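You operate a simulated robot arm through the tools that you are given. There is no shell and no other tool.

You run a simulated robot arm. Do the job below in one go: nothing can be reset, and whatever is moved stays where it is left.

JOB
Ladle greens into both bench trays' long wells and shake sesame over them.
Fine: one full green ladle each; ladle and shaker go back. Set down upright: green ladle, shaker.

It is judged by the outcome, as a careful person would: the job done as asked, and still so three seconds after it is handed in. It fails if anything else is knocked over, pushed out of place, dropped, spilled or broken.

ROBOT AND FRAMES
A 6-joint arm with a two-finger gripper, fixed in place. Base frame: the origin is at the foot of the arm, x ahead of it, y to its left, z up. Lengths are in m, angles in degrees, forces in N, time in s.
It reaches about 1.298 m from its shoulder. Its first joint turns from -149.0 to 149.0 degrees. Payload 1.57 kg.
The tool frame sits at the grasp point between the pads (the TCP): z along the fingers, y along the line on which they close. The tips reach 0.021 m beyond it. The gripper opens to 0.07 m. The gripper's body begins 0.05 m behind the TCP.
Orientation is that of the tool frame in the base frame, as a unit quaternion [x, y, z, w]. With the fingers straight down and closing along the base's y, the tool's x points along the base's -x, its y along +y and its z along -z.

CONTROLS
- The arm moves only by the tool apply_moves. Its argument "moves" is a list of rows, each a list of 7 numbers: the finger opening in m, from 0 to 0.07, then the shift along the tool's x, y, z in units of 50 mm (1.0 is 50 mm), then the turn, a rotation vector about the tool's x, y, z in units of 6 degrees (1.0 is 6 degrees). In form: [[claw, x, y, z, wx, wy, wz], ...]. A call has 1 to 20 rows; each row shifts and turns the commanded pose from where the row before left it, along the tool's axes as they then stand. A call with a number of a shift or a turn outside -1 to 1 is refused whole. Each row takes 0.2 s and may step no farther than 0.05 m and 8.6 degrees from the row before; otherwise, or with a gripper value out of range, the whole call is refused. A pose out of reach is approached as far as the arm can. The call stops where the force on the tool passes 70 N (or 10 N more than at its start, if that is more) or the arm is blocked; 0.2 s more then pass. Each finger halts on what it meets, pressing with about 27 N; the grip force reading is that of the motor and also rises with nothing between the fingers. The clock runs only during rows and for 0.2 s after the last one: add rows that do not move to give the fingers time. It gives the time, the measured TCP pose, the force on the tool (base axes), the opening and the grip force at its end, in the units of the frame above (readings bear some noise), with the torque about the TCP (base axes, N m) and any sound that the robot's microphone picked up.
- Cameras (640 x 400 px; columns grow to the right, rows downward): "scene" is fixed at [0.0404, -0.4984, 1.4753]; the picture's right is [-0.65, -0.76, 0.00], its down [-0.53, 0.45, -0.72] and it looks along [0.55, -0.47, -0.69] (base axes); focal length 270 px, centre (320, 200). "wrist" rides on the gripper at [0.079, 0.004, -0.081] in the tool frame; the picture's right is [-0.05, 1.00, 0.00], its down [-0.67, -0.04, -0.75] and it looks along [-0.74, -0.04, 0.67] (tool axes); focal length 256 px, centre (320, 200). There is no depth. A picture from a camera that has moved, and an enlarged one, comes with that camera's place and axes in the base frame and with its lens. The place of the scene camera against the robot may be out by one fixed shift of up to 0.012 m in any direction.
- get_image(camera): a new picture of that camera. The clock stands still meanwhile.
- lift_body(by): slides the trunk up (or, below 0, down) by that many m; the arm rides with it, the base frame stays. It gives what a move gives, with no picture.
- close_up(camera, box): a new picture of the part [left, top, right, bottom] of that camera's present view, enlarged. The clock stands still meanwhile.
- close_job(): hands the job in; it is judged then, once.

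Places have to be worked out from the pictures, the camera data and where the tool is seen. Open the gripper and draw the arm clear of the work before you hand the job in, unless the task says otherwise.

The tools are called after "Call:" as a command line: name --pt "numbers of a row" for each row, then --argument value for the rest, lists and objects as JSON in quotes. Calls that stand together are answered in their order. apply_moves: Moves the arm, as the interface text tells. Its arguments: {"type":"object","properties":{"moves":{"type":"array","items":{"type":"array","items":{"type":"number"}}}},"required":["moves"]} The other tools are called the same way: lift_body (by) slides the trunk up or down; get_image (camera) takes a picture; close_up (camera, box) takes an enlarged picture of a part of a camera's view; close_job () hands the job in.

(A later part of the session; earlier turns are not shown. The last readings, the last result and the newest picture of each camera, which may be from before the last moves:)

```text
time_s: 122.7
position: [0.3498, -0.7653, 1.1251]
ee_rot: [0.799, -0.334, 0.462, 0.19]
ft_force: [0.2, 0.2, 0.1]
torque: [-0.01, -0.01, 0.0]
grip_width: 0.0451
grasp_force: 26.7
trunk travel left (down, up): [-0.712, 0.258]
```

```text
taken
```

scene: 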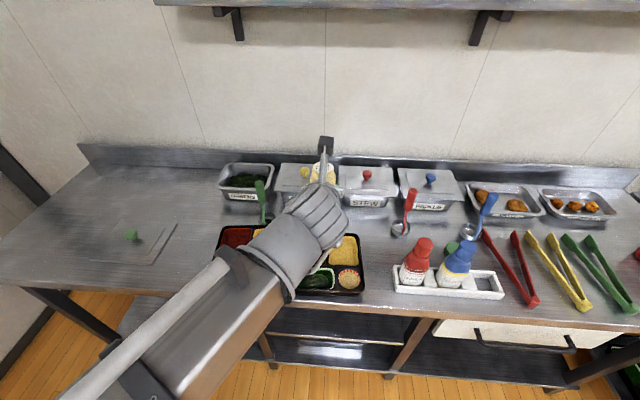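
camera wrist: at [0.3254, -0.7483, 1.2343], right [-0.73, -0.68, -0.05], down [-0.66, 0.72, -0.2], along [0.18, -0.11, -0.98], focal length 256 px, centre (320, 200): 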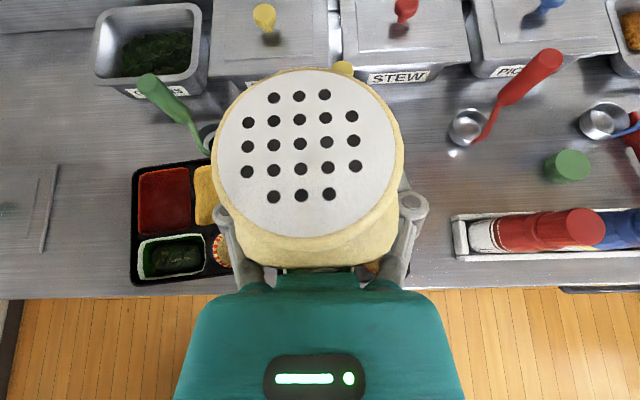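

Positioned above tray 2. Lowering to working height, then rolling counter-clockwise to just short of horizontal.

Call:
lift_body --by -0.17

Call:
apply_moves --pt "0.0 0 0 0 0 0 -1" --pt "0.0 0 0 0 0 0 -1" --pt "0.0 0 0 0 0 0 -1" --pt "0.0 0 0 0 0 0 -1" --pt "0.0 0 0 0 0 0 -1" --pt "0.0 0 0 0 0 0 -1" --pt "0.0 0 0 0 0 0 -1" --pt "0.0 0 0 0 0 0 -1" --pt "0.0 0 0 0 0 0 -1" --pt "0.0 0 0 0 0 0 -1" --pt "0.0 0 0 0 0 0 -1" --pt "0.0 0 0 0 0 0 -1" --pt "0.0 0 0 0 0 0 -1" --pt "0.0 0 0 0 0 0 -1"

Call:
get_image --camera "wrist"

Call:
close_up --camera "scene" --box '[220, 170, 400, 310]'

```text
time_s: 124.6
position: [0.3497, -0.7665, 0.953]
ee_rot: [0.799, -0.334, 0.463, 0.19]
ft_force: [0.1, -0.2, -0.9]
torque: [0.0, 0.03, -0.01]
grip_width: 0.045
grasp_force: 27.0
trunk travel left (down, up): [-0.542, 0.428]
```

```text
time_s: 127.6
position: [0.3497, -0.7653, 0.9538]
ee_rot: [0.817, 0.288, 0.215, 0.45]
ft_force: [0.6, 0.5, -0.3]
torque: [0.01, -0.02, 0.04]
grip_width: 0.0452
grasp_force: 26.5
trunk travel left (down, up): [-0.542, 0.428]
```

```text
taken
camera wrist: at [0.3606, -0.6667, 1.0066], right [0.24, -0.46, 0.85], down [-0.96, 0.03, 0.28], along [-0.15, -0.89, -0.44], focal length 256 px, centre (320, 200)
```

wrist: 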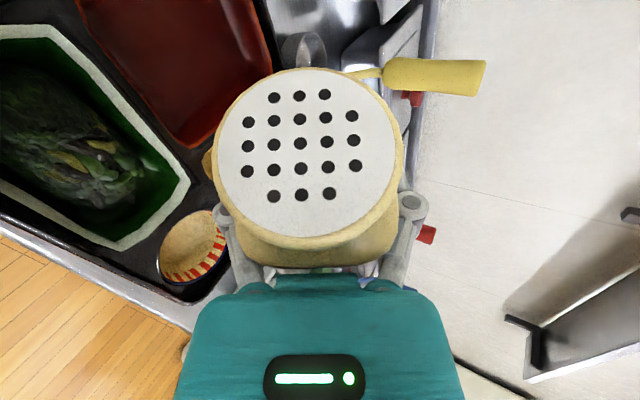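

```text
2.86 times, centred on (310, 240) of scene
camera zoom: at [0.0404, -0.4984, 1.4753], right [-0.65, -0.76, 0.0], down [-0.53, 0.45, -0.72], along [0.55, -0.47, -0.69], focal length 770 px, centre (349, 86)
```

zoom: 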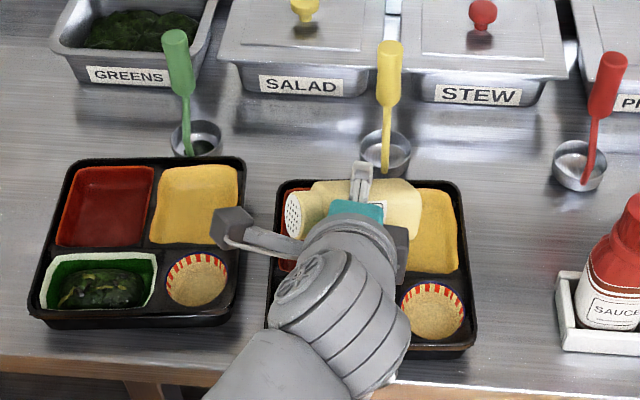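

Not pouring yet; the cap is at the left-rear edge of the well and will swing over its centre as I continue. Rolling on to ~120°.

Call:
apply_moves --pt "0.0 0 0 0 0 0 -1" --pt "0.0 0 0 0 0 0 -1" --pt "0.0 0 0 0 0 0 -1" --pt "0.0 0 0 0 0 0 -1" --pt "0.0 0 0 0 0 0 -1" --pt "0.0 0 0 0 0 0 -1"

Call:
close_up --camera "scene" --box '[220, 170, 400, 310]'

Call:
get_image --camera "wrist"

```text
time_s: 129.0
position: [0.3499, -0.7662, 0.9539]
ee_rot: [0.688, 0.526, 0.065, 0.495]
ft_force: [-0.6, 0.2, -1.1]
torque: [-0.01, -0.03, 0.03]
grip_width: 0.0452
grasp_force: 27.6
trunk travel left (down, up): [-0.542, 0.428]
```

```text
2.86 times, centred on (310, 240) of scene
camera zoom: at [0.0404, -0.4984, 1.4753], right [-0.65, -0.76, 0.0], down [-0.53, 0.45, -0.72], along [0.55, -0.47, -0.69], focal length 770 px, centre (349, 86)
```

zoom: 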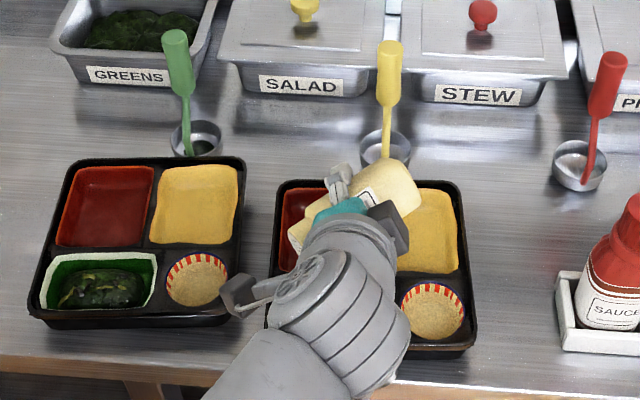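

```text
taken
camera wrist: at [0.3384, -0.6547, 0.9646], right [0.63, 0.0, 0.77], down [-0.77, -0.07, 0.63], along [0.06, -1.0, -0.04], focal length 256 px, centre (320, 200)
```

wrist: 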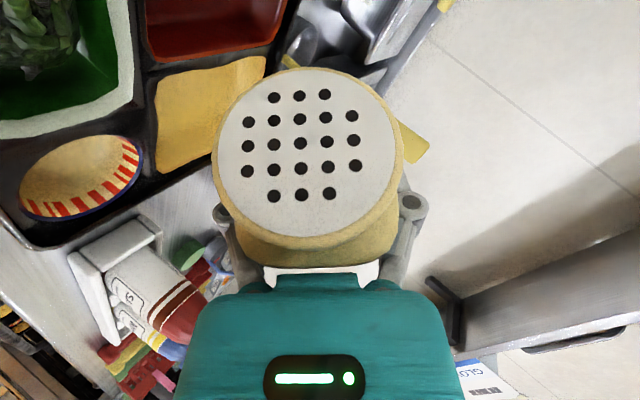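

Now slightly past horizontal, no sesame falling. Continuing the roll to about 168° so the holes face down over the well.

Call:
apply_moves --pt "0.0 0 0 0 0 0 -1" --pt "0.0 0 0 0 0 0 -1" --pt "0.0 0 0 0 0 0 -1" --pt "0.0 0 0 0 0 0 -1" --pt "0.0 0 0 0 0 0 -1" --pt "0.0 0 0 0 0 0 -1" --pt "0.0 0 0 0 0 0 -1" --pt "0.0 0 0 0 0 0 -1"

Call:
close_up --camera "scene" --box '[220, 170, 400, 310]'

Call:
get_image --camera "wrist"

```text
time_s: 130.8
position: [0.3505, -0.7674, 0.954]
ee_rot: [0.414, 0.76, -0.141, 0.48]
ft_force: [0.0, 0.0, -0.5]
torque: [-0.02, 0.0, -0.02]
grip_width: 0.0451
grasp_force: 27.2
trunk travel left (down, up): [-0.542, 0.428]
```

```text
2.86 times, centred on (310, 240) of scene
camera zoom: at [0.0404, -0.4984, 1.4753], right [-0.65, -0.76, 0.0], down [-0.53, 0.45, -0.72], along [0.55, -0.47, -0.69], focal length 770 px, centre (349, 86)
```

zoom: 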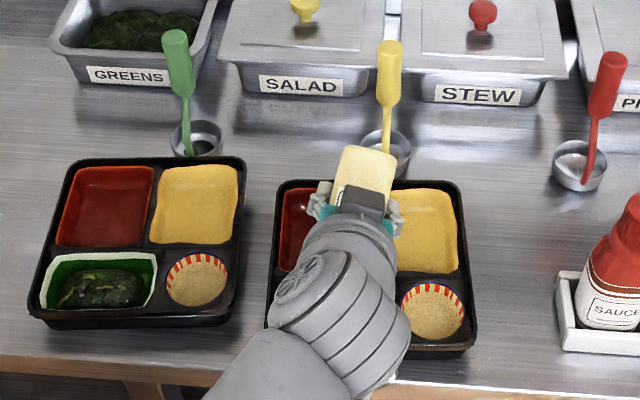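

```text
taken
camera wrist: at [0.2885, -0.6757, 0.9292], right [0.78, 0.59, 0.23], down [-0.35, 0.1, 0.93], along [0.52, -0.8, 0.29], focal length 256 px, centre (320, 200)
```

wrist: 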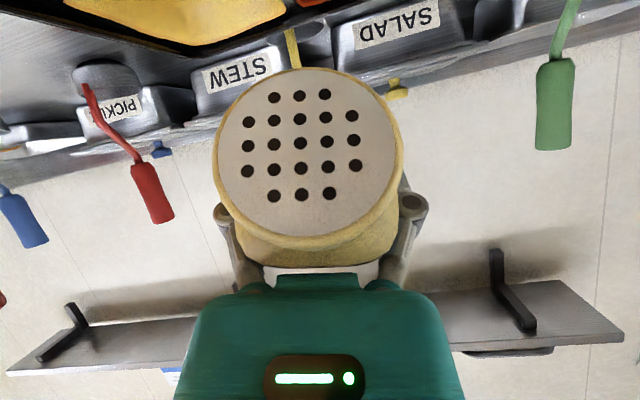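

Still nothing falls without shaking. I'll finish the roll and pitch the tool up to bring the shaker nearer fully inverted, then lower to compensate.

Call:
apply_moves --pt "0.0 0 0 0 0 0 -1" --pt "0.0 0 0 0 0 0 -1" --pt "0.0 0 0 0 0 -1 0" --pt "0.0 0 0 0 0 -1 0" --pt "0.0 0 0 0 0 -1 0" --pt "0.0 0 0 0 0 -1 0" --pt "0.0 0 0 0 0 -1 0"

Call:
close_up --camera "scene" --box '[220, 170, 400, 310]'

Call:
get_image --camera "wrist"

```text
time_s: 132.4
position: [0.3496, -0.7647, 1.0472]
ee_rot: [0.274, 0.653, -0.269, 0.653]
ft_force: [0.4, 0.4, -0.7]
torque: [0.0, 0.01, 0.02]
grip_width: 0.045
grasp_force: 27.1
out of reach, approached as far as the arm can: row 3, 4, 5, 6, 7
trunk travel left (down, up): [-0.542, 0.428]
```

```text
2.86 times, centred on (310, 240) of scene
camera zoom: at [0.0404, -0.4984, 1.4753], right [-0.65, -0.76, 0.0], down [-0.53, 0.45, -0.72], along [0.55, -0.47, -0.69], focal length 770 px, centre (349, 86)
```

zoom: 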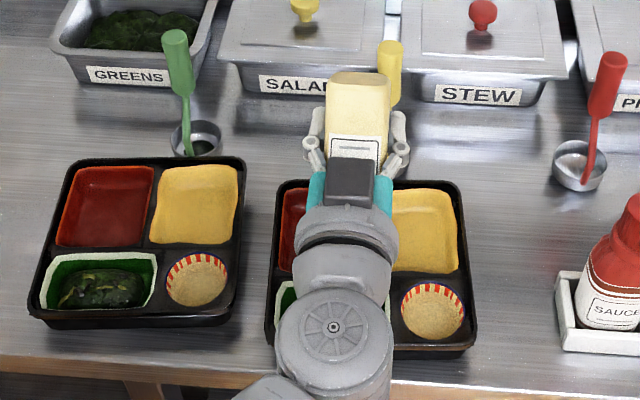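

```text
taken
camera wrist: at [0.2962, -0.7063, 0.9685], right [0.71, 0.7, 0.06], down [-0.55, 0.5, 0.67], along [0.44, -0.5, 0.74], focal length 256 px, centre (320, 200)
```

wrist: 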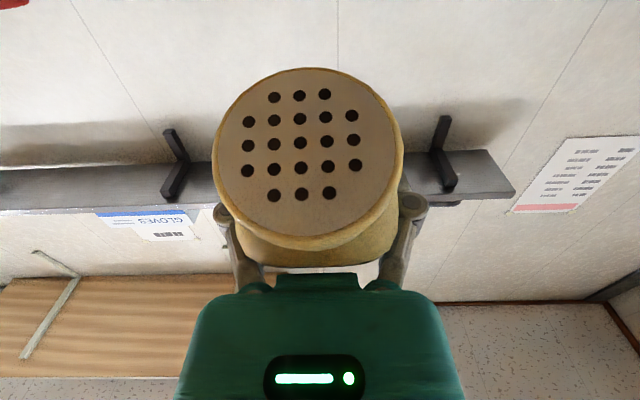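

The shaker is now ~150° inverted over the well. I'll nudge its cap over the well centre, lower by 8 cm, and then check.

Call:
apply_moves --pt "0.0 0 0.18 -0.18 0 0 0"

Call:
lift_body --by -0.075

Call:
get_image --camera "scene"

Call:
close_up --camera "scene" --box '[280, 200, 380, 310]'

```text
time_s: 132.8
position: [0.3496, -0.7537, 1.0473]
ee_rot: [0.275, 0.652, -0.27, 0.653]
ft_force: [0.2, -1.1, -1.3]
torque: [-0.02, -0.01, 0.04]
grip_width: 0.045
grasp_force: 26.6
trunk travel left (down, up): [-0.542, 0.428]
```

```text
time_s: 133.9
position: [0.3487, -0.7526, 0.9707]
ee_rot: [0.274, 0.653, -0.27, 0.653]
ft_force: [0.4, 0.3, -1.4]
torque: [-0.01, 0.01, 0.0]
grip_width: 0.0452
grasp_force: 27.7
trunk travel left (down, up): [-0.467, 0.503]
```

```text
taken
```

scene: 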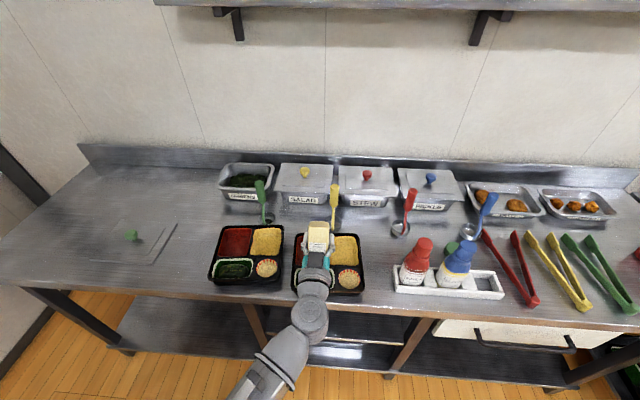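

```text
3.64 times, centred on (330, 255) of scene
camera zoom: at [0.0404, -0.4984, 1.4753], right [-0.65, -0.76, 0.0], down [-0.53, 0.45, -0.72], along [0.55, -0.47, -0.69], focal length 980 px, centre (284, 0)
```

zoom: 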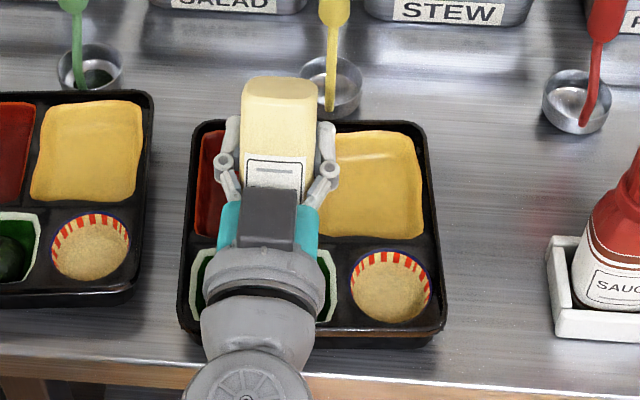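

The cap is centred over the well. Giving a short lateral shake (±15 mm along the well's length).

Call:
apply_moves --pt "0.0 0 0.3 0 0 0 0" --pt "0.0 0 -0.6 0 0 0 0" --pt "0.0 0 0.6 0 0 0 0" --pt "0.0 0 -0.6 0 0 0 0" --pt "0.0 0 0.6 0 0 0 0" --pt "0.0 0 -0.3 0 0 0 0"

Call:
close_up --camera "scene" --box '[280, 200, 380, 310]'

Call:
get_image --camera "wrist"

```text
time_s: 135.3
position: [0.3503, -0.7531, 0.9718]
ee_rot: [0.274, 0.653, -0.27, 0.653]
ft_force: [0.1, -0.3, -1.0]
torque: [-0.02, 0.0, 0.01]
grip_width: 0.0453
grasp_force: 26.8
trunk travel left (down, up): [-0.467, 0.503]
```

```text
3.64 times, centred on (330, 255) of scene
camera zoom: at [0.0404, -0.4984, 1.4753], right [-0.65, -0.76, 0.0], down [-0.53, 0.45, -0.72], along [0.55, -0.47, -0.69], focal length 980 px, centre (284, 0)
```

zoom: 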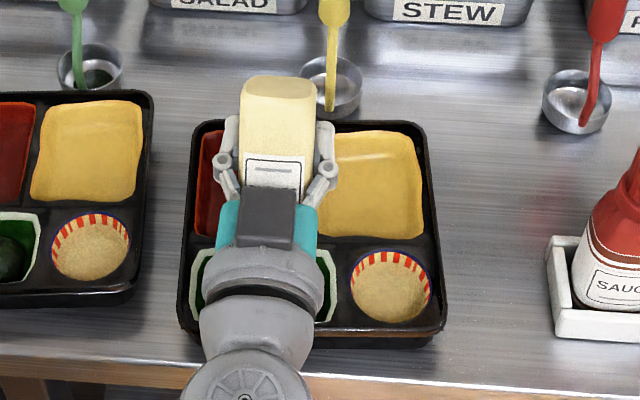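

```text
taken
camera wrist: at [0.2972, -0.6932, 0.8936], right [0.71, 0.7, 0.06], down [-0.55, 0.5, 0.67], along [0.44, -0.5, 0.74], focal length 256 px, centre (320, 200)
```

wrist: 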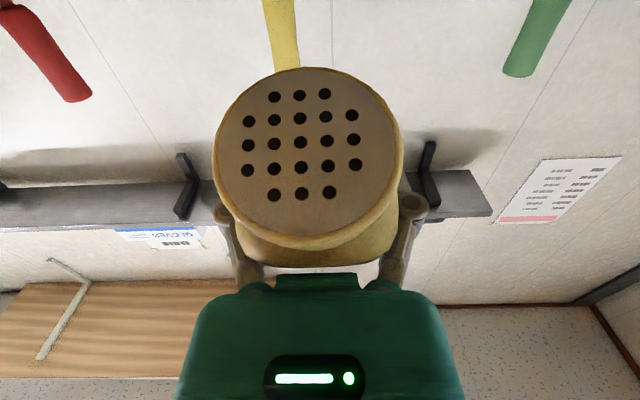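

The wrist blocks the view of the well. I'll add an up-down shake via wrist pitch, then move aside upright-ish to inspect.

Call:
apply_moves --pt "0.0 0 0 0 0 -1 0" --pt "0.0 0 0 0 0 1 0" --pt "0.0 0 0 0 0 -1 0" --pt "0.0 0 0 0 0 1 0" --pt "0.0 0 0 0 0 -1 0" --pt "0.0 0 0 0 0 1 0" --pt "0.0 0 0 0 0 -1 0" --pt "0.0 0 0 0 0 1 0"

Call:
close_up --camera "scene" --box '[280, 200, 380, 310]'

```text
time_s: 137.1
position: [0.3505, -0.7522, 0.973]
ee_rot: [0.274, 0.652, -0.271, 0.653]
ft_force: [0.8, 0.2, -0.6]
torque: [-0.03, -0.01, -0.02]
grip_width: 0.0451
grasp_force: 26.5
out of reach, approached as far as the arm can: row 1, 2, 3, 4, 5, 6, 7, 8
trunk travel left (down, up): [-0.467, 0.503]
```

```text
3.64 times, centred on (330, 255) of scene
camera zoom: at [0.0404, -0.4984, 1.4753], right [-0.65, -0.76, 0.0], down [-0.53, 0.45, -0.72], along [0.55, -0.47, -0.69], focal length 980 px, centre (284, 0)
```

zoom: 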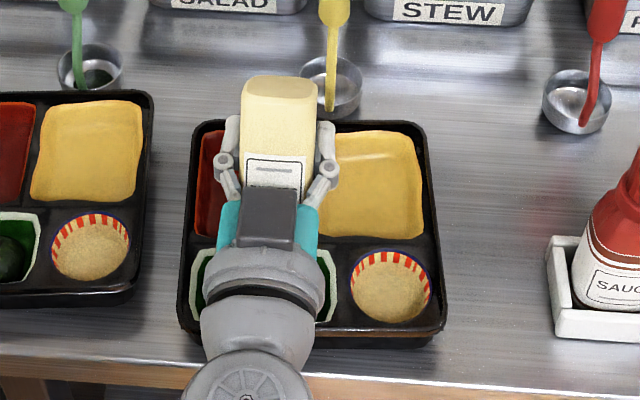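

I'll roll back to about horizontal so the side camera can see into the well.

Call:
apply_moves --pt "0.0 0 0 0 0 0 1" --pt "0.0 0 0 0 0 0 1" --pt "0.0 0 0 0 0 0 1" --pt "0.0 0 0 0 0 0 1" --pt "0.0 0 0 0 0 0 1" --pt "0.0 0 0 0 0 0 1" --pt "0.0 0 0 0 0 0 1" --pt "0.0 0 0 0 0 0 1" --pt "0.0 0 0 0 0 0 1" --pt "0.0 0 0 0 0 0 1" --pt "0.0 0 0 0 0 0 1" --pt "0.0 0 0 0 0 0 1" --pt "0.0 0 0 0 0 0 1" --pt "0.0 0 0 0 0 0 1" --pt "0.0 0 0 0 0 0 1" --pt "0.0 0 0 0 0 0 1"

Call:
get_image --camera "wrist"

Call:
close_up --camera "scene" --box '[280, 200, 380, 310]'

```text
time_s: 140.5
position: [0.3495, -0.7532, 0.9716]
ee_rot: [0.668, 0.232, 0.306, 0.637]
ft_force: [-0.2, -0.1, -0.9]
torque: [-0.05, 0.0, -0.01]
grip_width: 0.0453
grasp_force: 26.7
trunk travel left (down, up): [-0.467, 0.503]
```

```text
taken
camera wrist: at [0.349, -0.6416, 0.986], right [-0.12, -0.12, 0.99], down [-0.99, 0.06, -0.11], along [-0.05, -0.99, -0.12], focal length 256 px, centre (320, 200)
```

wrist: 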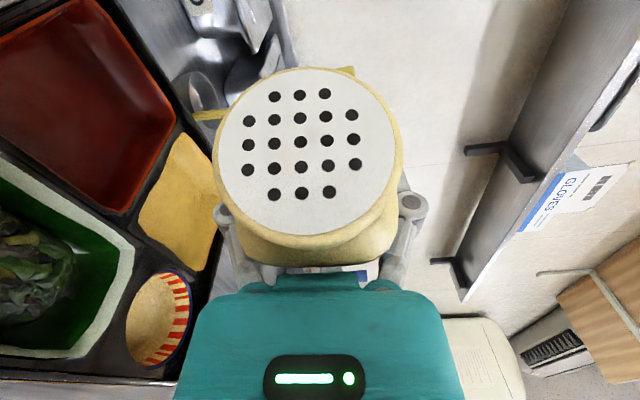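

```text
3.64 times, centred on (330, 255) of scene
camera zoom: at [0.0404, -0.4984, 1.4753], right [-0.65, -0.76, 0.0], down [-0.53, 0.45, -0.72], along [0.55, -0.47, -0.69], focal length 980 px, centre (284, 0)
```

zoom: 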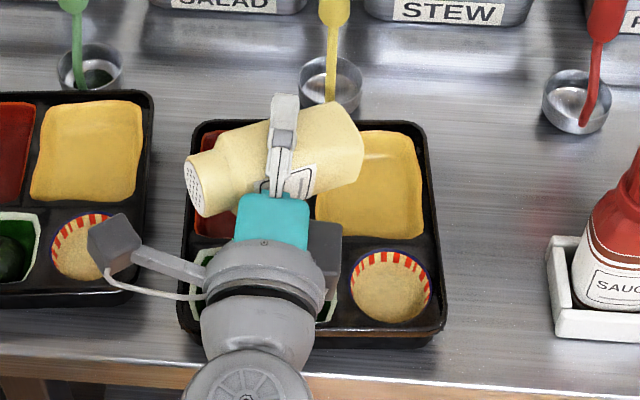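

Call:
close_up --camera "wrist" --box '[0, 150, 220, 370]'

```text
1.82 times, centred on (110, 260) of wrist
camera zoom: at [0.349, -0.6416, 0.986], right [-0.12, -0.12, 0.99], down [-0.99, 0.06, -0.11], along [-0.05, -0.99, -0.12], focal length 465 px, centre (702, 91)
```

zoom: 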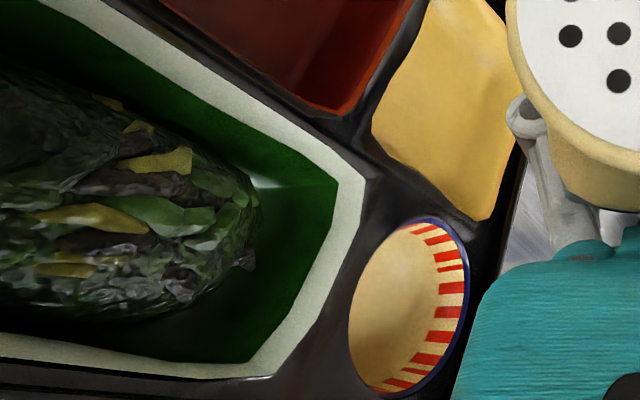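

No grains are visible on the part of the dollop I can see. I'll slide right to expose the whole well to the scene camera.

Call:
apply_moves --pt "0.0 -0.7 0 0 0 0 0" --pt "0.0 -0.7 0 0 0 0 0" --pt "0.0 -0.7 0 0 0 0 0"

Call:
close_up --camera "scene" --box '[280, 240, 380, 310]'

Call:
get_image --camera "wrist"

```text
time_s: 141.3
position: [0.2771, -0.8277, 0.9721]
ee_rot: [0.669, 0.234, 0.304, 0.637]
ft_force: [0.0, -0.5, -1.0]
torque: [-0.01, -0.01, -0.02]
grip_width: 0.0451
grasp_force: 26.9
out of reach, approached as far as the arm can: row 1, 2, 3
trunk travel left (down, up): [-0.467, 0.503]
```

```text
5.71 times, centred on (330, 275) of scene
camera zoom: at [0.0404, -0.4984, 1.4753], right [-0.65, -0.76, 0.0], down [-0.53, 0.45, -0.72], along [0.55, -0.47, -0.69], focal length 1541 px, centre (263, -229)
```

zoom: 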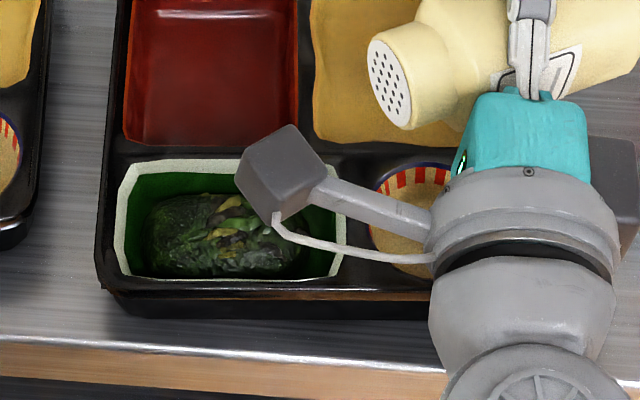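

```text
taken
camera wrist: at [0.2754, -0.7158, 0.9856], right [-0.11, -0.12, 0.99], down [-0.99, 0.06, -0.11], along [-0.05, -0.99, -0.12], focal length 256 px, centre (320, 200)
```

wrist: 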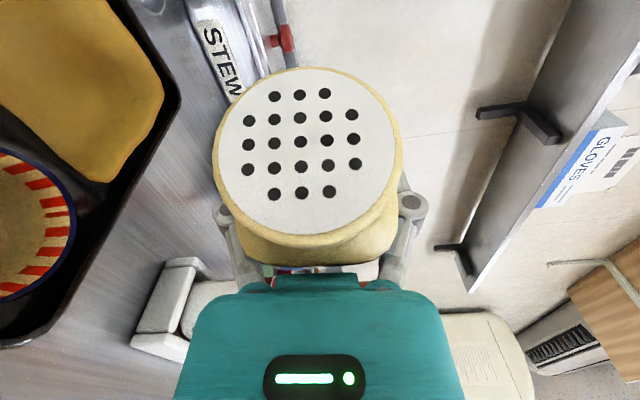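

No sesame has come out. I'll go back over the well, invert further (tool pitched upward so the shaker is nearly upside-down), and shake harder.

Call:
apply_moves --pt "0.0 0.7 0 0 0 0 0" --pt "0.0 0.7 0 0 0 0 0" --pt "0.0 0.7 0 0 0 0 0" --pt "0.0 0 0 0 0 0 -1" --pt "0.0 0 0 0 0 0 -1" --pt "0.0 0 0 0 0 0 -1" --pt "0.0 0 0 0 0 0 -1" --pt "0.0 0 0 0 0 0 -1" --pt "0.0 0 0 0 0 0 -1" --pt "0.0 0 0 0 0 0 -1" --pt "0.0 0 0 0 0 0 -1" --pt "0.0 0 0 0 0 0 -1" --pt "0.0 0 0 0 0 0 -1" --pt "0.0 0 0 0 0 0 -1" --pt "0.0 0 0 0 0 0 -1" --pt "0.0 0 0 0 0 0 -1" --pt "0.0 0 0 0 0 0 -1" --pt "0.0 0 0 0 0 0 -1" --pt "0.0 0 0 0 0 0 -1"

Call:
apply_moves --pt "0.0 0 0.06 -0.25 0 0 0" --pt "0.0 0 0 0 0 -1 0" --pt "0.0 0 0 0 0 -1 0" --pt "0.0 0 0 0 0 -1 0"

Call:
close_up --camera "scene" --box '[260, 180, 400, 310]'

```text
time_s: 145.3
position: [0.3497, -0.7524, 0.9718]
ee_rot: [0.273, 0.652, -0.271, 0.653]
ft_force: [-0.5, -0.3, 0.3]
torque: [0.0, -0.02, 0.02]
grip_width: 0.0451
grasp_force: 27.1
out of reach, approached as far as the arm can: row 1, 2, 3
trunk travel left (down, up): [-0.467, 0.503]
```

```text
time_s: 146.3
position: [0.3442, -0.743, 1.0281]
ee_rot: [0.229, 0.542, -0.31, 0.747]
ft_force: [0.2, -0.4, -1.0]
torque: [0.0, 0.0, 0.01]
grip_width: 0.045
grasp_force: 26.9
out of reach, approached as far as the arm can: row 2, 3, 4
trunk travel left (down, up): [-0.467, 0.503]
```

```text
3.08 times, centred on (330, 245) of scene
camera zoom: at [0.0404, -0.4984, 1.4753], right [-0.65, -0.76, 0.0], down [-0.53, 0.45, -0.72], along [0.55, -0.47, -0.69], focal length 830 px, centre (289, 62)
```

zoom: 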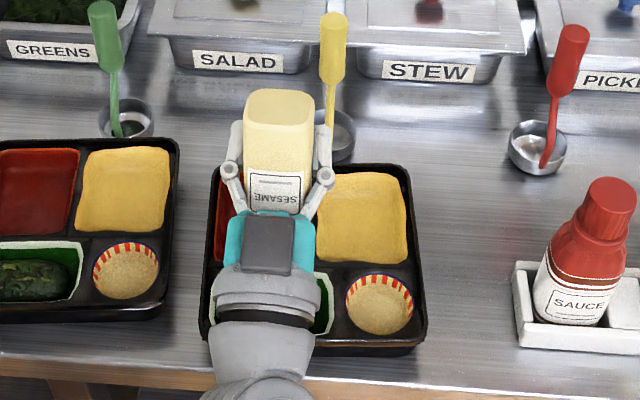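

Nearly upside-down (≈168°). Lowering 3 cm and shaking more vigorously.

Call:
lift_body --by -0.03

Call:
apply_moves --pt "0.0 0 0.4 0 0 0 0" --pt "0.0 0 -0.8 0 0 0 0" --pt "0.0 0 0.8 0 0 0 0" --pt "0.0 0 -0.8 0 0 0 0" --pt "0.0 0 0.8 0 0 0 0" --pt "0.0 0 -0.8 0 0 0 0" --pt "0.0 0 0.8 0 0 0 0" --pt "0.0 0 -0.4 0 0 0 0"

Call:
close_up --camera "scene" --box '[280, 240, 380, 310]'

Call:
get_image --camera "wrist"

```text
time_s: 147.1
position: [0.3449, -0.7428, 0.9994]
ee_rot: [0.228, 0.543, -0.309, 0.747]
ft_force: [-0.1, -0.7, -0.6]
torque: [0.02, 0.0, 0.0]
grip_width: 0.0449
grasp_force: 26.1
trunk travel left (down, up): [-0.437, 0.533]
```

```text
time_s: 148.9
position: [0.3422, -0.7409, 0.9993]
ee_rot: [0.227, 0.542, -0.309, 0.748]
ft_force: [0.4, 0.4, -0.1]
torque: [-0.02, -0.01, -0.04]
grip_width: 0.0452
grasp_force: 27.7
trunk travel left (down, up): [-0.437, 0.533]
```

```text
5.71 times, centred on (330, 275) of scene
camera zoom: at [0.0404, -0.4984, 1.4753], right [-0.65, -0.76, 0.0], down [-0.53, 0.45, -0.72], along [0.55, -0.47, -0.69], focal length 1541 px, centre (263, -229)
```

zoom: 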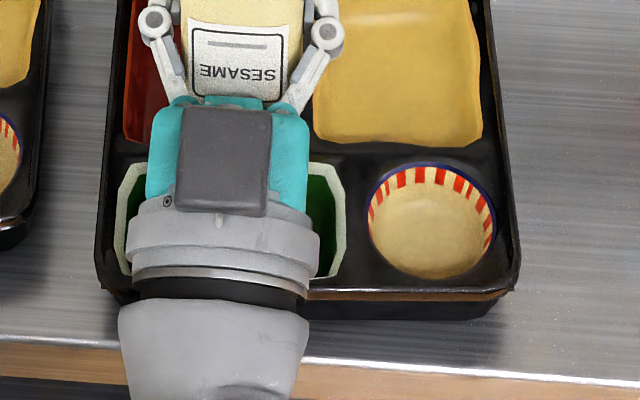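

```text
taken
camera wrist: at [0.3096, -0.7027, 0.8998], right [0.7, 0.72, 0.06], down [-0.67, 0.62, 0.41], along [0.26, -0.32, 0.91], focal length 256 px, centre (320, 200)
```

wrist: 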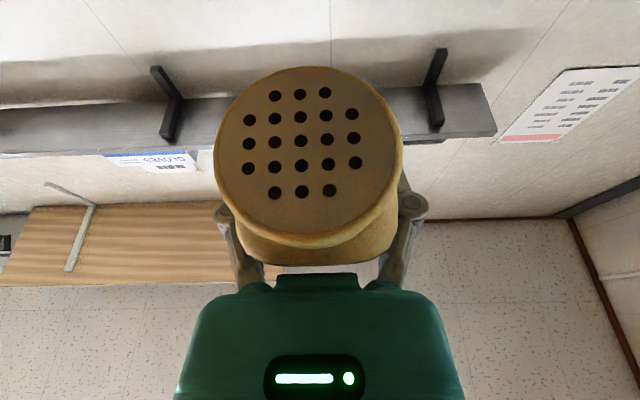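

I'll add vertical shaking with the trunk and pitch, then inspect.

Call:
lift_body --by 0.03

Call:
lift_body --by -0.03

Call:
lift_body --by 0.03

Call:
lift_body --by -0.03

Call:
apply_moves --pt "0.0 0 0 0 0 -1 0" --pt "0.0 0 0 0 0 1 0" --pt "0.0 0 0 0 0 -1 0" --pt "0.0 0 0 0 0 1 0" --pt "0.0 0 0 0 0 -1 0" --pt "0.0 0 0 0 0 1 0"

Call:
close_up --camera "scene" --box '[280, 240, 380, 310]'

```text
time_s: 149.6
position: [0.3422, -0.7427, 1.0288]
ee_rot: [0.228, 0.542, -0.31, 0.747]
ft_force: [0.6, 0.5, -1.7]
torque: [0.0, -0.05, -0.01]
grip_width: 0.0448
grasp_force: 27.0
trunk travel left (down, up): [-0.467, 0.503]
```

```text
time_s: 150.4
position: [0.3428, -0.7429, 0.9988]
ee_rot: [0.228, 0.543, -0.31, 0.747]
ft_force: [-0.1, -0.8, -0.5]
torque: [0.02, -0.03, -0.03]
grip_width: 0.0451
grasp_force: 27.4
trunk travel left (down, up): [-0.437, 0.533]
```

```text
time_s: 151.1
position: [0.3433, -0.7426, 1.0293]
ee_rot: [0.228, 0.542, -0.309, 0.747]
ft_force: [0.9, -0.2, 0.2]
torque: [-0.02, -0.04, 0.02]
grip_width: 0.0451
grasp_force: 27.1
trunk travel left (down, up): [-0.467, 0.503]
```

```text
time_s: 151.9
position: [0.3438, -0.7425, 0.9992]
ee_rot: [0.228, 0.543, -0.309, 0.747]
ft_force: [-0.6, -0.2, -1.1]
torque: [0.02, 0.0, -0.02]
grip_width: 0.0451
grasp_force: 26.9
trunk travel left (down, up): [-0.437, 0.533]
```

```text
time_s: 153.3
position: [0.3429, -0.7417, 1.0002]
ee_rot: [0.228, 0.542, -0.309, 0.747]
ft_force: [-0.6, 0.3, -0.5]
torque: [-0.02, -0.01, -0.01]
grip_width: 0.045
grasp_force: 26.8
out of reach, approached as far as the arm can: row 1, 2, 3, 4, 5, 6
trunk travel left (down, up): [-0.437, 0.533]
```

```text
5.71 times, centred on (330, 275) of scene
camera zoom: at [0.0404, -0.4984, 1.4753], right [-0.65, -0.76, 0.0], down [-0.53, 0.45, -0.72], along [0.55, -0.47, -0.69], focal length 1541 px, centre (263, -229)
```

zoom: 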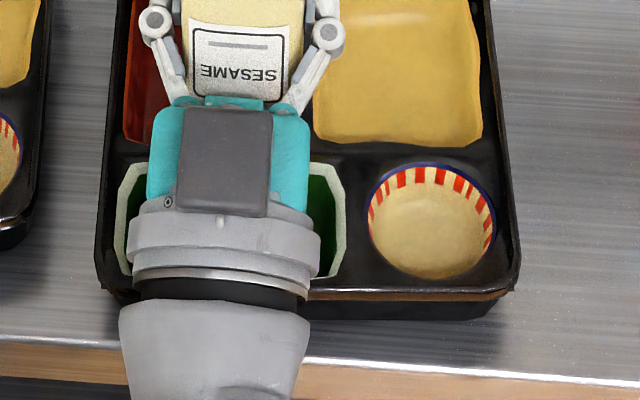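

I'll roll back past horizontal (20 rows) and slide right to inspect the well.

Call:
apply_moves --pt "0.0 0 0 0 0 0 1" --pt "0.0 0 0 0 0 0 1" --pt "0.0 0 0 0 0 0 1" --pt "0.0 0 0 0 0 0 1" --pt "0.0 0 0 0 0 0 1" --pt "0.0 0 0 0 0 0 1" --pt "0.0 0 0 0 0 0 1" --pt "0.0 0 0 0 0 0 1" --pt "0.0 0 0 0 0 0 1" --pt "0.0 0 0 0 0 0 1" --pt "0.0 0 0 0 0 0 1" --pt "0.0 0 0 0 0 0 1" --pt "0.0 0 0 0 0 0 1" --pt "0.0 0 0 0 0 0 1" --pt "0.0 0 0 0 0 0 1" --pt "0.0 0 0 0 0 0 1" --pt "0.0 0 0 0 0 0 1" --pt "0.0 0 0 0 0 0 1" --pt "0.0 0 0 0 0 0 1"

Call:
get_image --camera "wrist"

Call:
close_up --camera "scene" --box '[280, 220, 380, 310]'

```text
time_s: 157.3
position: [0.3429, -0.7419, 0.9999]
ee_rot: [0.58, 0.104, 0.459, 0.665]
ft_force: [-0.4, -0.3, -2.2]
torque: [0.03, 0.03, 0.01]
grip_width: 0.0451
grasp_force: 27.2
trunk travel left (down, up): [-0.437, 0.533]
```

```text
taken
camera wrist: at [0.3311, -0.6312, 1.0101], right [-0.52, -0.13, 0.84], down [-0.85, 0.02, -0.52], along [0.05, -0.99, -0.12], focal length 256 px, centre (320, 200)
```

wrist: 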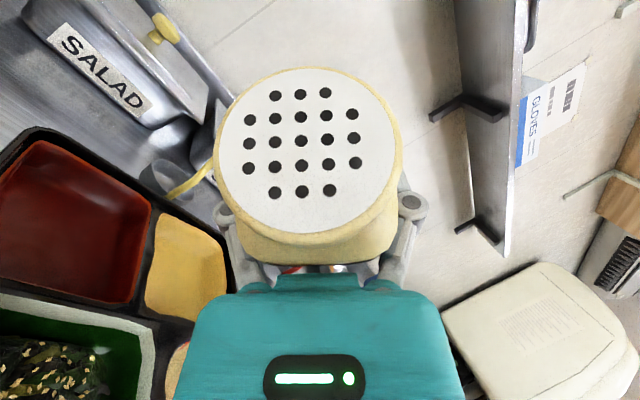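

```text
4.44 times, centred on (330, 265) of scene
camera zoom: at [0.0404, -0.4984, 1.4753], right [-0.65, -0.76, 0.0], down [-0.53, 0.45, -0.72], along [0.55, -0.47, -0.69], focal length 1198 px, centre (276, -89)
```

zoom: 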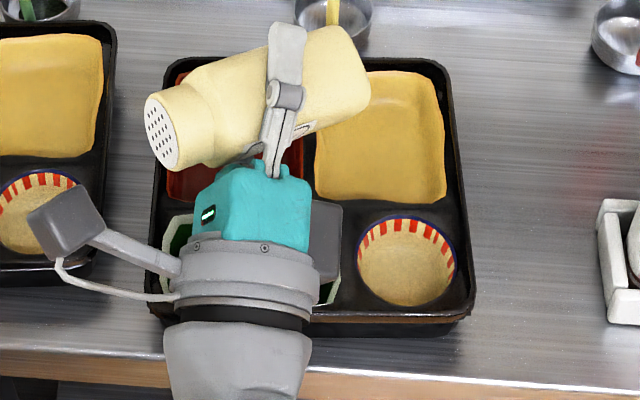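

Sesame seeds are now visible on the greens in tray 2's well. Looking closely for coverage and stray seeds.

Call:
close_up --camera "wrist" --box '[0, 260, 220, 400]'

Call:
close_up --camera "wrist" --box '[0, 120, 240, 300]'

```text
2.86 times, centred on (110, 330) of wrist
camera zoom: at [0.3311, -0.6312, 1.0101], right [-0.52, -0.13, 0.84], down [-0.85, 0.02, -0.52], along [0.05, -0.99, -0.12], focal length 731 px, centre (920, -171)
```

zoom: 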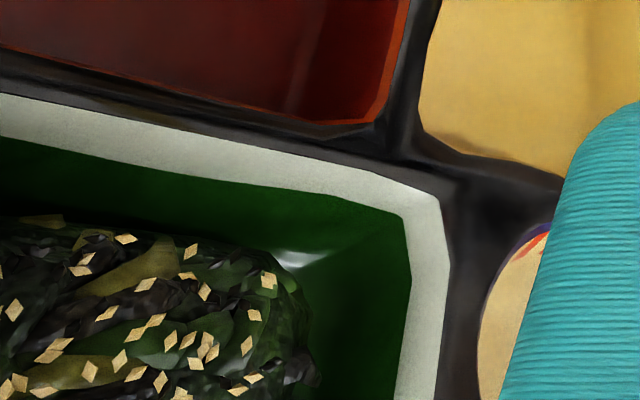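

```text
2.22 times, centred on (120, 210) of wrist
camera zoom: at [0.3311, -0.6312, 1.0101], right [-0.52, -0.13, 0.84], down [-0.85, 0.02, -0.52], along [0.05, -0.99, -0.12], focal length 569 px, centre (764, 178)
```

zoom: 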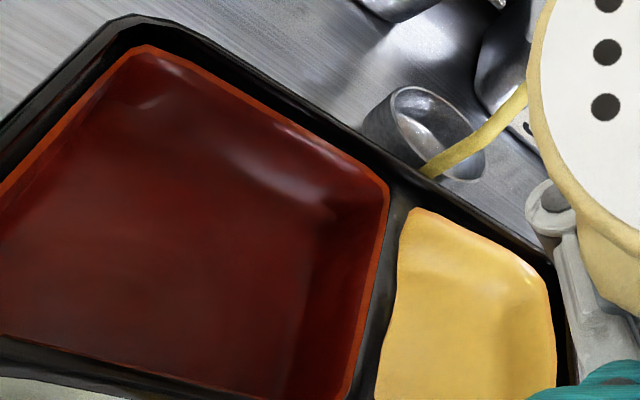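

Tray 2's greens are well sprinkled and no strays are visible. I'll bring the shaker to a mild tilt, raise, and swing it around the base axis to tray 1, keeping the same wrist configuration.

Call:
apply_moves --pt "0.0 0 0 0 0 0 1" --pt "0.0 0 0 0 0 0 1" --pt "0.0 0 0 0 0 0 1" --pt "0.0 0 0 0 0 0 1" --pt "0.0 0 0 0 0 0 1" --pt "0.0 0 0 0 0 0 1" --pt "0.0 0 0 0 0 0 1" --pt "0.0 0 0 0 0 0 1" --pt "0.0 0 0 0 0 0 1" --pt "0.0 0 0 0 0 0 1" --pt "0.0 0 0 0 0 0 1"

Call:
lift_body --by 0.05

Call:
close_up --camera "wrist" --box '[0, 0, 640, 400]'

Call:
get_image --camera "scene"

```text
time_s: 159.7
position: [0.3431, -0.7429, 0.9996]
ee_rot: [0.542, -0.229, 0.748, 0.308]
ft_force: [1.3, 0.7, -0.7]
torque: [-0.01, -0.01, 0.04]
grip_width: 0.0451
grasp_force: 26.5
trunk travel left (down, up): [-0.437, 0.533]
```

```text
time_s: 160.6
position: [0.3426, -0.7426, 1.049]
ee_rot: [0.542, -0.228, 0.747, 0.31]
ft_force: [-0.4, -0.8, -1.0]
torque: [-0.04, -0.01, -0.01]
grip_width: 0.0451
grasp_force: 26.5
trunk travel left (down, up): [-0.487, 0.483]
```

```text
1.00 times, centred on (320, 200) of wrist (not enlarged: the box is as wide or as high as the picture)
camera zoom: at [0.2682, -0.6749, 1.1008], right [-0.7, -0.72, -0.06], down [-0.33, 0.39, -0.86], along [0.64, -0.58, -0.5], focal length 256 px, centre (320, 200)
```

zoom: 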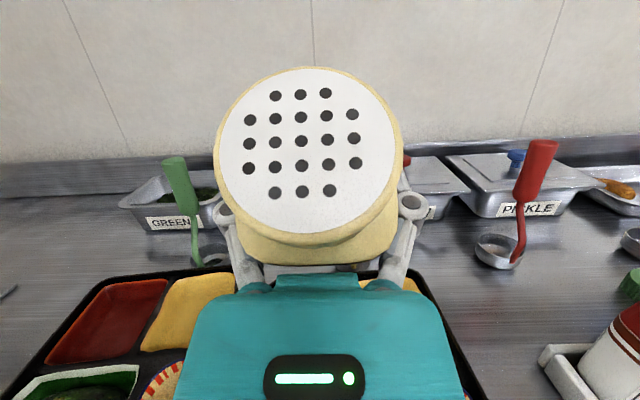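

```text
taken
```

scene: 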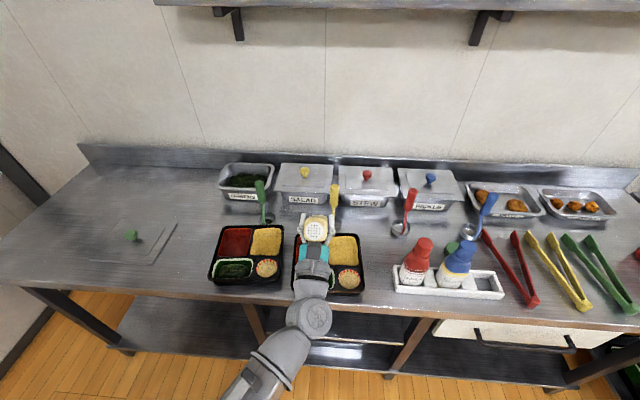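

Everything's still in place. Swinging to tray 1.

Call:
apply_moves --pt "0.0 -0.012 -0.774 0.038 0.4438 0 0.1442" --pt "0.0 -0.026 -0.77 0.081 0.4438 0 0.1442" --pt "0.0 -0.04 -0.766 0.124 0.4438 0 0.1442" --pt "0.0 -0.054 -0.758 0.166 0.4438 0 0.1442" --pt "0.0 -0.065 -0.748 0.2 0.4438 0 0.1442" --pt "0.0 -0.073 -0.738 0.224 0.4438 0 0.1442"

Call:
get_image --camera "wrist"

Call:
close_up --camera "scene" --box '[180, 190, 380, 310]'

```text
time_s: 162.0
position: [0.5176, -0.59, 1.0497]
ee_rot: [0.569, -0.146, 0.785, 0.196]
ft_force: [-0.3, -0.2, -0.2]
torque: [-0.04, 0.0, 0.07]
grip_width: 0.045
grasp_force: 27.1
trunk travel left (down, up): [-0.487, 0.483]
```

```text
taken
camera wrist: at [0.4275, -0.5459, 1.1011], right [-0.46, -0.89, -0.06], down [-0.42, 0.27, -0.86], along [0.78, -0.37, -0.5], focal length 256 px, centre (320, 200)
```

wrist: 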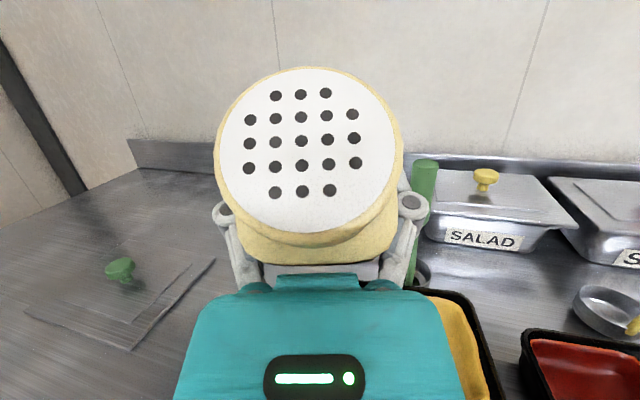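

```text
3.20 times, centred on (280, 250) of scene
camera zoom: at [0.0404, -0.4984, 1.4753], right [-0.65, -0.76, 0.0], down [-0.53, 0.45, -0.72], along [0.55, -0.47, -0.69], focal length 863 px, centre (448, 40)
```

zoom: 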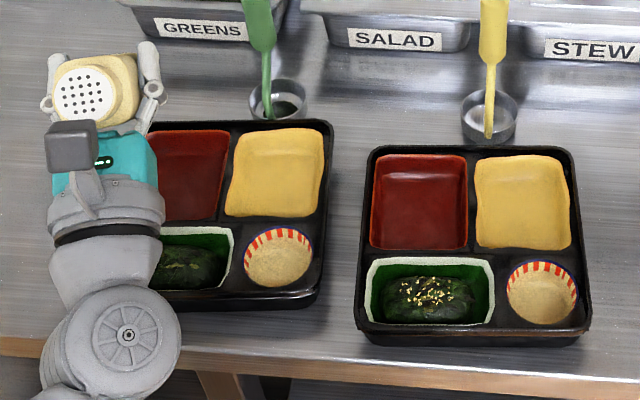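

Tray 2's sprinkle is centred. Now fine-position over tray 1's well, lower, and invert.

Call:
apply_moves --pt "0.0 0.042 -0.03 -0.129 0 0 0"

Call:
lift_body --by -0.05

Call:
apply_moves --pt "0.0 0 0 0 0 0 -1" --pt "0.0 0 0 0 0 0 -1" --pt "0.0 0 0 0 0 0 -1" --pt "0.0 0 0 0 0 0 -1" --pt "0.0 0 0 0 0 0 -1" --pt "0.0 0 0 0 0 0 -1" --pt "0.0 0 0 0 0 0 -1" --pt "0.0 0 0 0 0 0 -1" --pt "0.0 0 0 0 0 0 -1" --pt "0.0 0 0 0 0 0 -1" --pt "0.0 0 0 0 0 0 -1" --pt "0.0 0 0 0 0 0 -1"

Call:
get_image --camera "wrist"

```text
time_s: 162.4
position: [0.5129, -0.5845, 1.0495]
ee_rot: [0.569, -0.147, 0.785, 0.197]
ft_force: [-0.1, 1.2, -1.4]
torque: [-0.02, 0.0, -0.02]
grip_width: 0.0453
grasp_force: 26.7
trunk travel left (down, up): [-0.487, 0.483]
```

```text
time_s: 163.3
position: [0.5144, -0.5854, 1.0016]
ee_rot: [0.569, -0.147, 0.785, 0.197]
ft_force: [-0.3, -0.2, -0.8]
torque: [-0.01, -0.05, 0.02]
grip_width: 0.045
grasp_force: 26.9
trunk travel left (down, up): [-0.437, 0.533]
```

```text
time_s: 165.9
position: [0.5134, -0.5853, 1.0]
ee_rot: [0.545, 0.216, 0.52, 0.621]
ft_force: [0.4, -0.4, 0.0]
torque: [-0.05, 0.0, 0.0]
grip_width: 0.0453
grasp_force: 26.6
trunk travel left (down, up): [-0.437, 0.533]
```

```text
taken
camera wrist: at [0.4735, -0.4799, 1.0031], right [-0.43, -0.18, 0.89], down [-0.85, -0.24, -0.46], along [0.3, -0.95, -0.05], focal length 256 px, centre (320, 200)
```

wrist: 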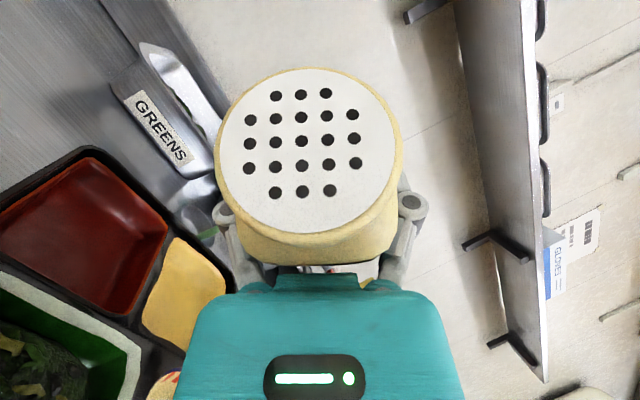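

Consistent with tray 2's geometry; a 5 mm rightward correction is due. Completing the inversion.

Call:
apply_moves --pt "0.0 0 0 0 0 0 -1" --pt "0.0 0 0 0 0 0 -1" --pt "0.0 0 0 0 0 0 -1" --pt "0.0 0 0 0 0 0 -1" --pt "0.0 0 0 0 0 0 -1" --pt "0.0 0 0 0 0 0 -1" --pt "0.0 0 0 0 0 0 -1" --pt "0.0 0 0 0 0 0 -1" --pt "0.0 0 0 0 0 0 -1" --pt "0.0 0 0 0 0 0 -1" --pt "0.0 0 0 0 0 0 -1" --pt "0.0 0 0 0 0 0 -1" --pt "0.0 0 0 0 0 0 -1" --pt "0.0 0 0 0 0 0 -1" --pt "0.0 0 0 0 0 0 -1" --pt "0.0 0 0 0 0 0 -1" --pt "0.0 0 0 0 0 0 -1" --pt "0.0 0 0 0 0 0 -1" --pt "0.0 0 -0.09 0.04 0 0 0"

Call:
close_up --camera "scene" --box '[180, 190, 380, 310]'

```text
time_s: 169.9
position: [0.5139, -0.5897, 1.0]
ee_rot: [0.146, 0.569, -0.198, 0.785]
ft_force: [-0.3, 0.2, -1.0]
torque: [0.03, -0.02, -0.03]
grip_width: 0.0449
grasp_force: 26.9
trunk travel left (down, up): [-0.437, 0.533]
```

```text
3.20 times, centred on (280, 250) of scene
camera zoom: at [0.0404, -0.4984, 1.4753], right [-0.65, -0.76, 0.0], down [-0.53, 0.45, -0.72], along [0.55, -0.47, -0.69], focal length 863 px, centre (448, 40)
```

zoom: 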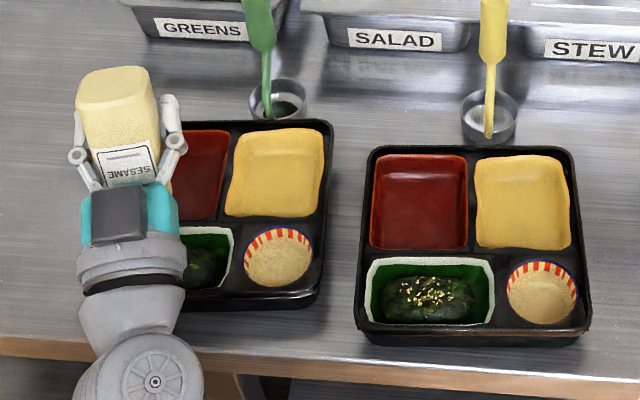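

The cap is predicted within ~5 mm of the well's centre. Repeating the same shake sequence used for tray 2.

Call:
apply_moves --pt "0.0 0 0.3 0 0 0 0" --pt "0.0 0 -0.8 0 0 0 0" --pt "0.0 0 0.8 0 0 0 0" --pt "0.0 0 -0.8 0 0 0 0" --pt "0.0 0 0.8 0 0 0 0" --pt "0.0 0 -0.8 0 0 0 0" --pt "0.0 0 0.8 0 0 0 0" --pt "0.0 0 -0.4 0 0 0 0"

Call:
lift_body --by 0.03

Call:
lift_body --by -0.03

Call:
lift_body --by 0.03

Call:
lift_body --by -0.03

Call:
apply_moves --pt "0.0 0 0 0 0 -1 0" --pt "0.0 0 0 0 0 1 0" --pt "0.0 0 0 0 0 -1 0" --pt "0.0 0 0 0 0 1 0" --pt "0.0 0 0 0 0 -1 0" --pt "0.0 0 0 0 0 1 0"

Call:
close_up --camera "scene" --box '[180, 190, 380, 310]'

```text
time_s: 171.7
position: [0.5117, -0.593, 1.0003]
ee_rot: [0.146, 0.568, -0.197, 0.786]
ft_force: [0.0, 0.3, -0.8]
torque: [-0.04, -0.04, -0.03]
grip_width: 0.045
grasp_force: 27.2
trunk travel left (down, up): [-0.437, 0.533]
```

```text
time_s: 172.5
position: [0.51, -0.5932, 1.0305]
ee_rot: [0.146, 0.568, -0.197, 0.786]
ft_force: [1.3, -0.4, -0.3]
torque: [0.0, -0.04, 0.03]
grip_width: 0.0452
grasp_force: 27.1
trunk travel left (down, up): [-0.467, 0.503]
```

```text
time_s: 173.2
position: [0.5115, -0.5934, 0.9987]
ee_rot: [0.146, 0.568, -0.197, 0.786]
ft_force: [-0.9, 0.1, -1.2]
torque: [0.03, -0.03, 0.01]
grip_width: 0.0452
grasp_force: 26.6
trunk travel left (down, up): [-0.437, 0.533]
```

```text
time_s: 174.0
position: [0.511, -0.5942, 1.03]
ee_rot: [0.146, 0.568, -0.197, 0.786]
ft_force: [-0.1, 0.1, -0.6]
torque: [-0.05, -0.03, -0.05]
grip_width: 0.0451
grasp_force: 27.1
trunk travel left (down, up): [-0.467, 0.503]
```

```text
time_s: 174.7
position: [0.5112, -0.5936, 1.0004]
ee_rot: [0.147, 0.568, -0.198, 0.786]
ft_force: [0.3, 0.1, -0.5]
torque: [0.01, -0.04, 0.02]
grip_width: 0.0449
grasp_force: 26.8
trunk travel left (down, up): [-0.437, 0.533]
```

```text
time_s: 176.1
position: [0.5107, -0.5933, 1.0]
ee_rot: [0.146, 0.567, -0.197, 0.786]
ft_force: [0.3, -0.9, -2.1]
torque: [0.0, -0.01, 0.02]
grip_width: 0.0452
grasp_force: 27.1
out of reach, approached as far as the arm can: row 1, 2, 3, 4, 5, 6
trunk travel left (down, up): [-0.437, 0.533]
```

```text
3.20 times, centred on (280, 250) of scene
camera zoom: at [0.0404, -0.4984, 1.4753], right [-0.65, -0.76, 0.0], down [-0.53, 0.45, -0.72], along [0.55, -0.47, -0.69], focal length 863 px, centre (448, 40)
```

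zoom: 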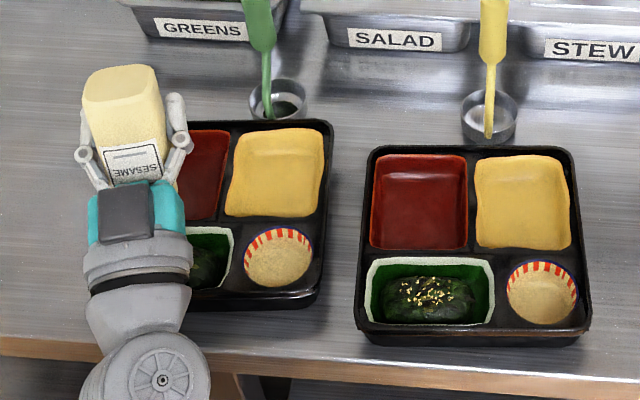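

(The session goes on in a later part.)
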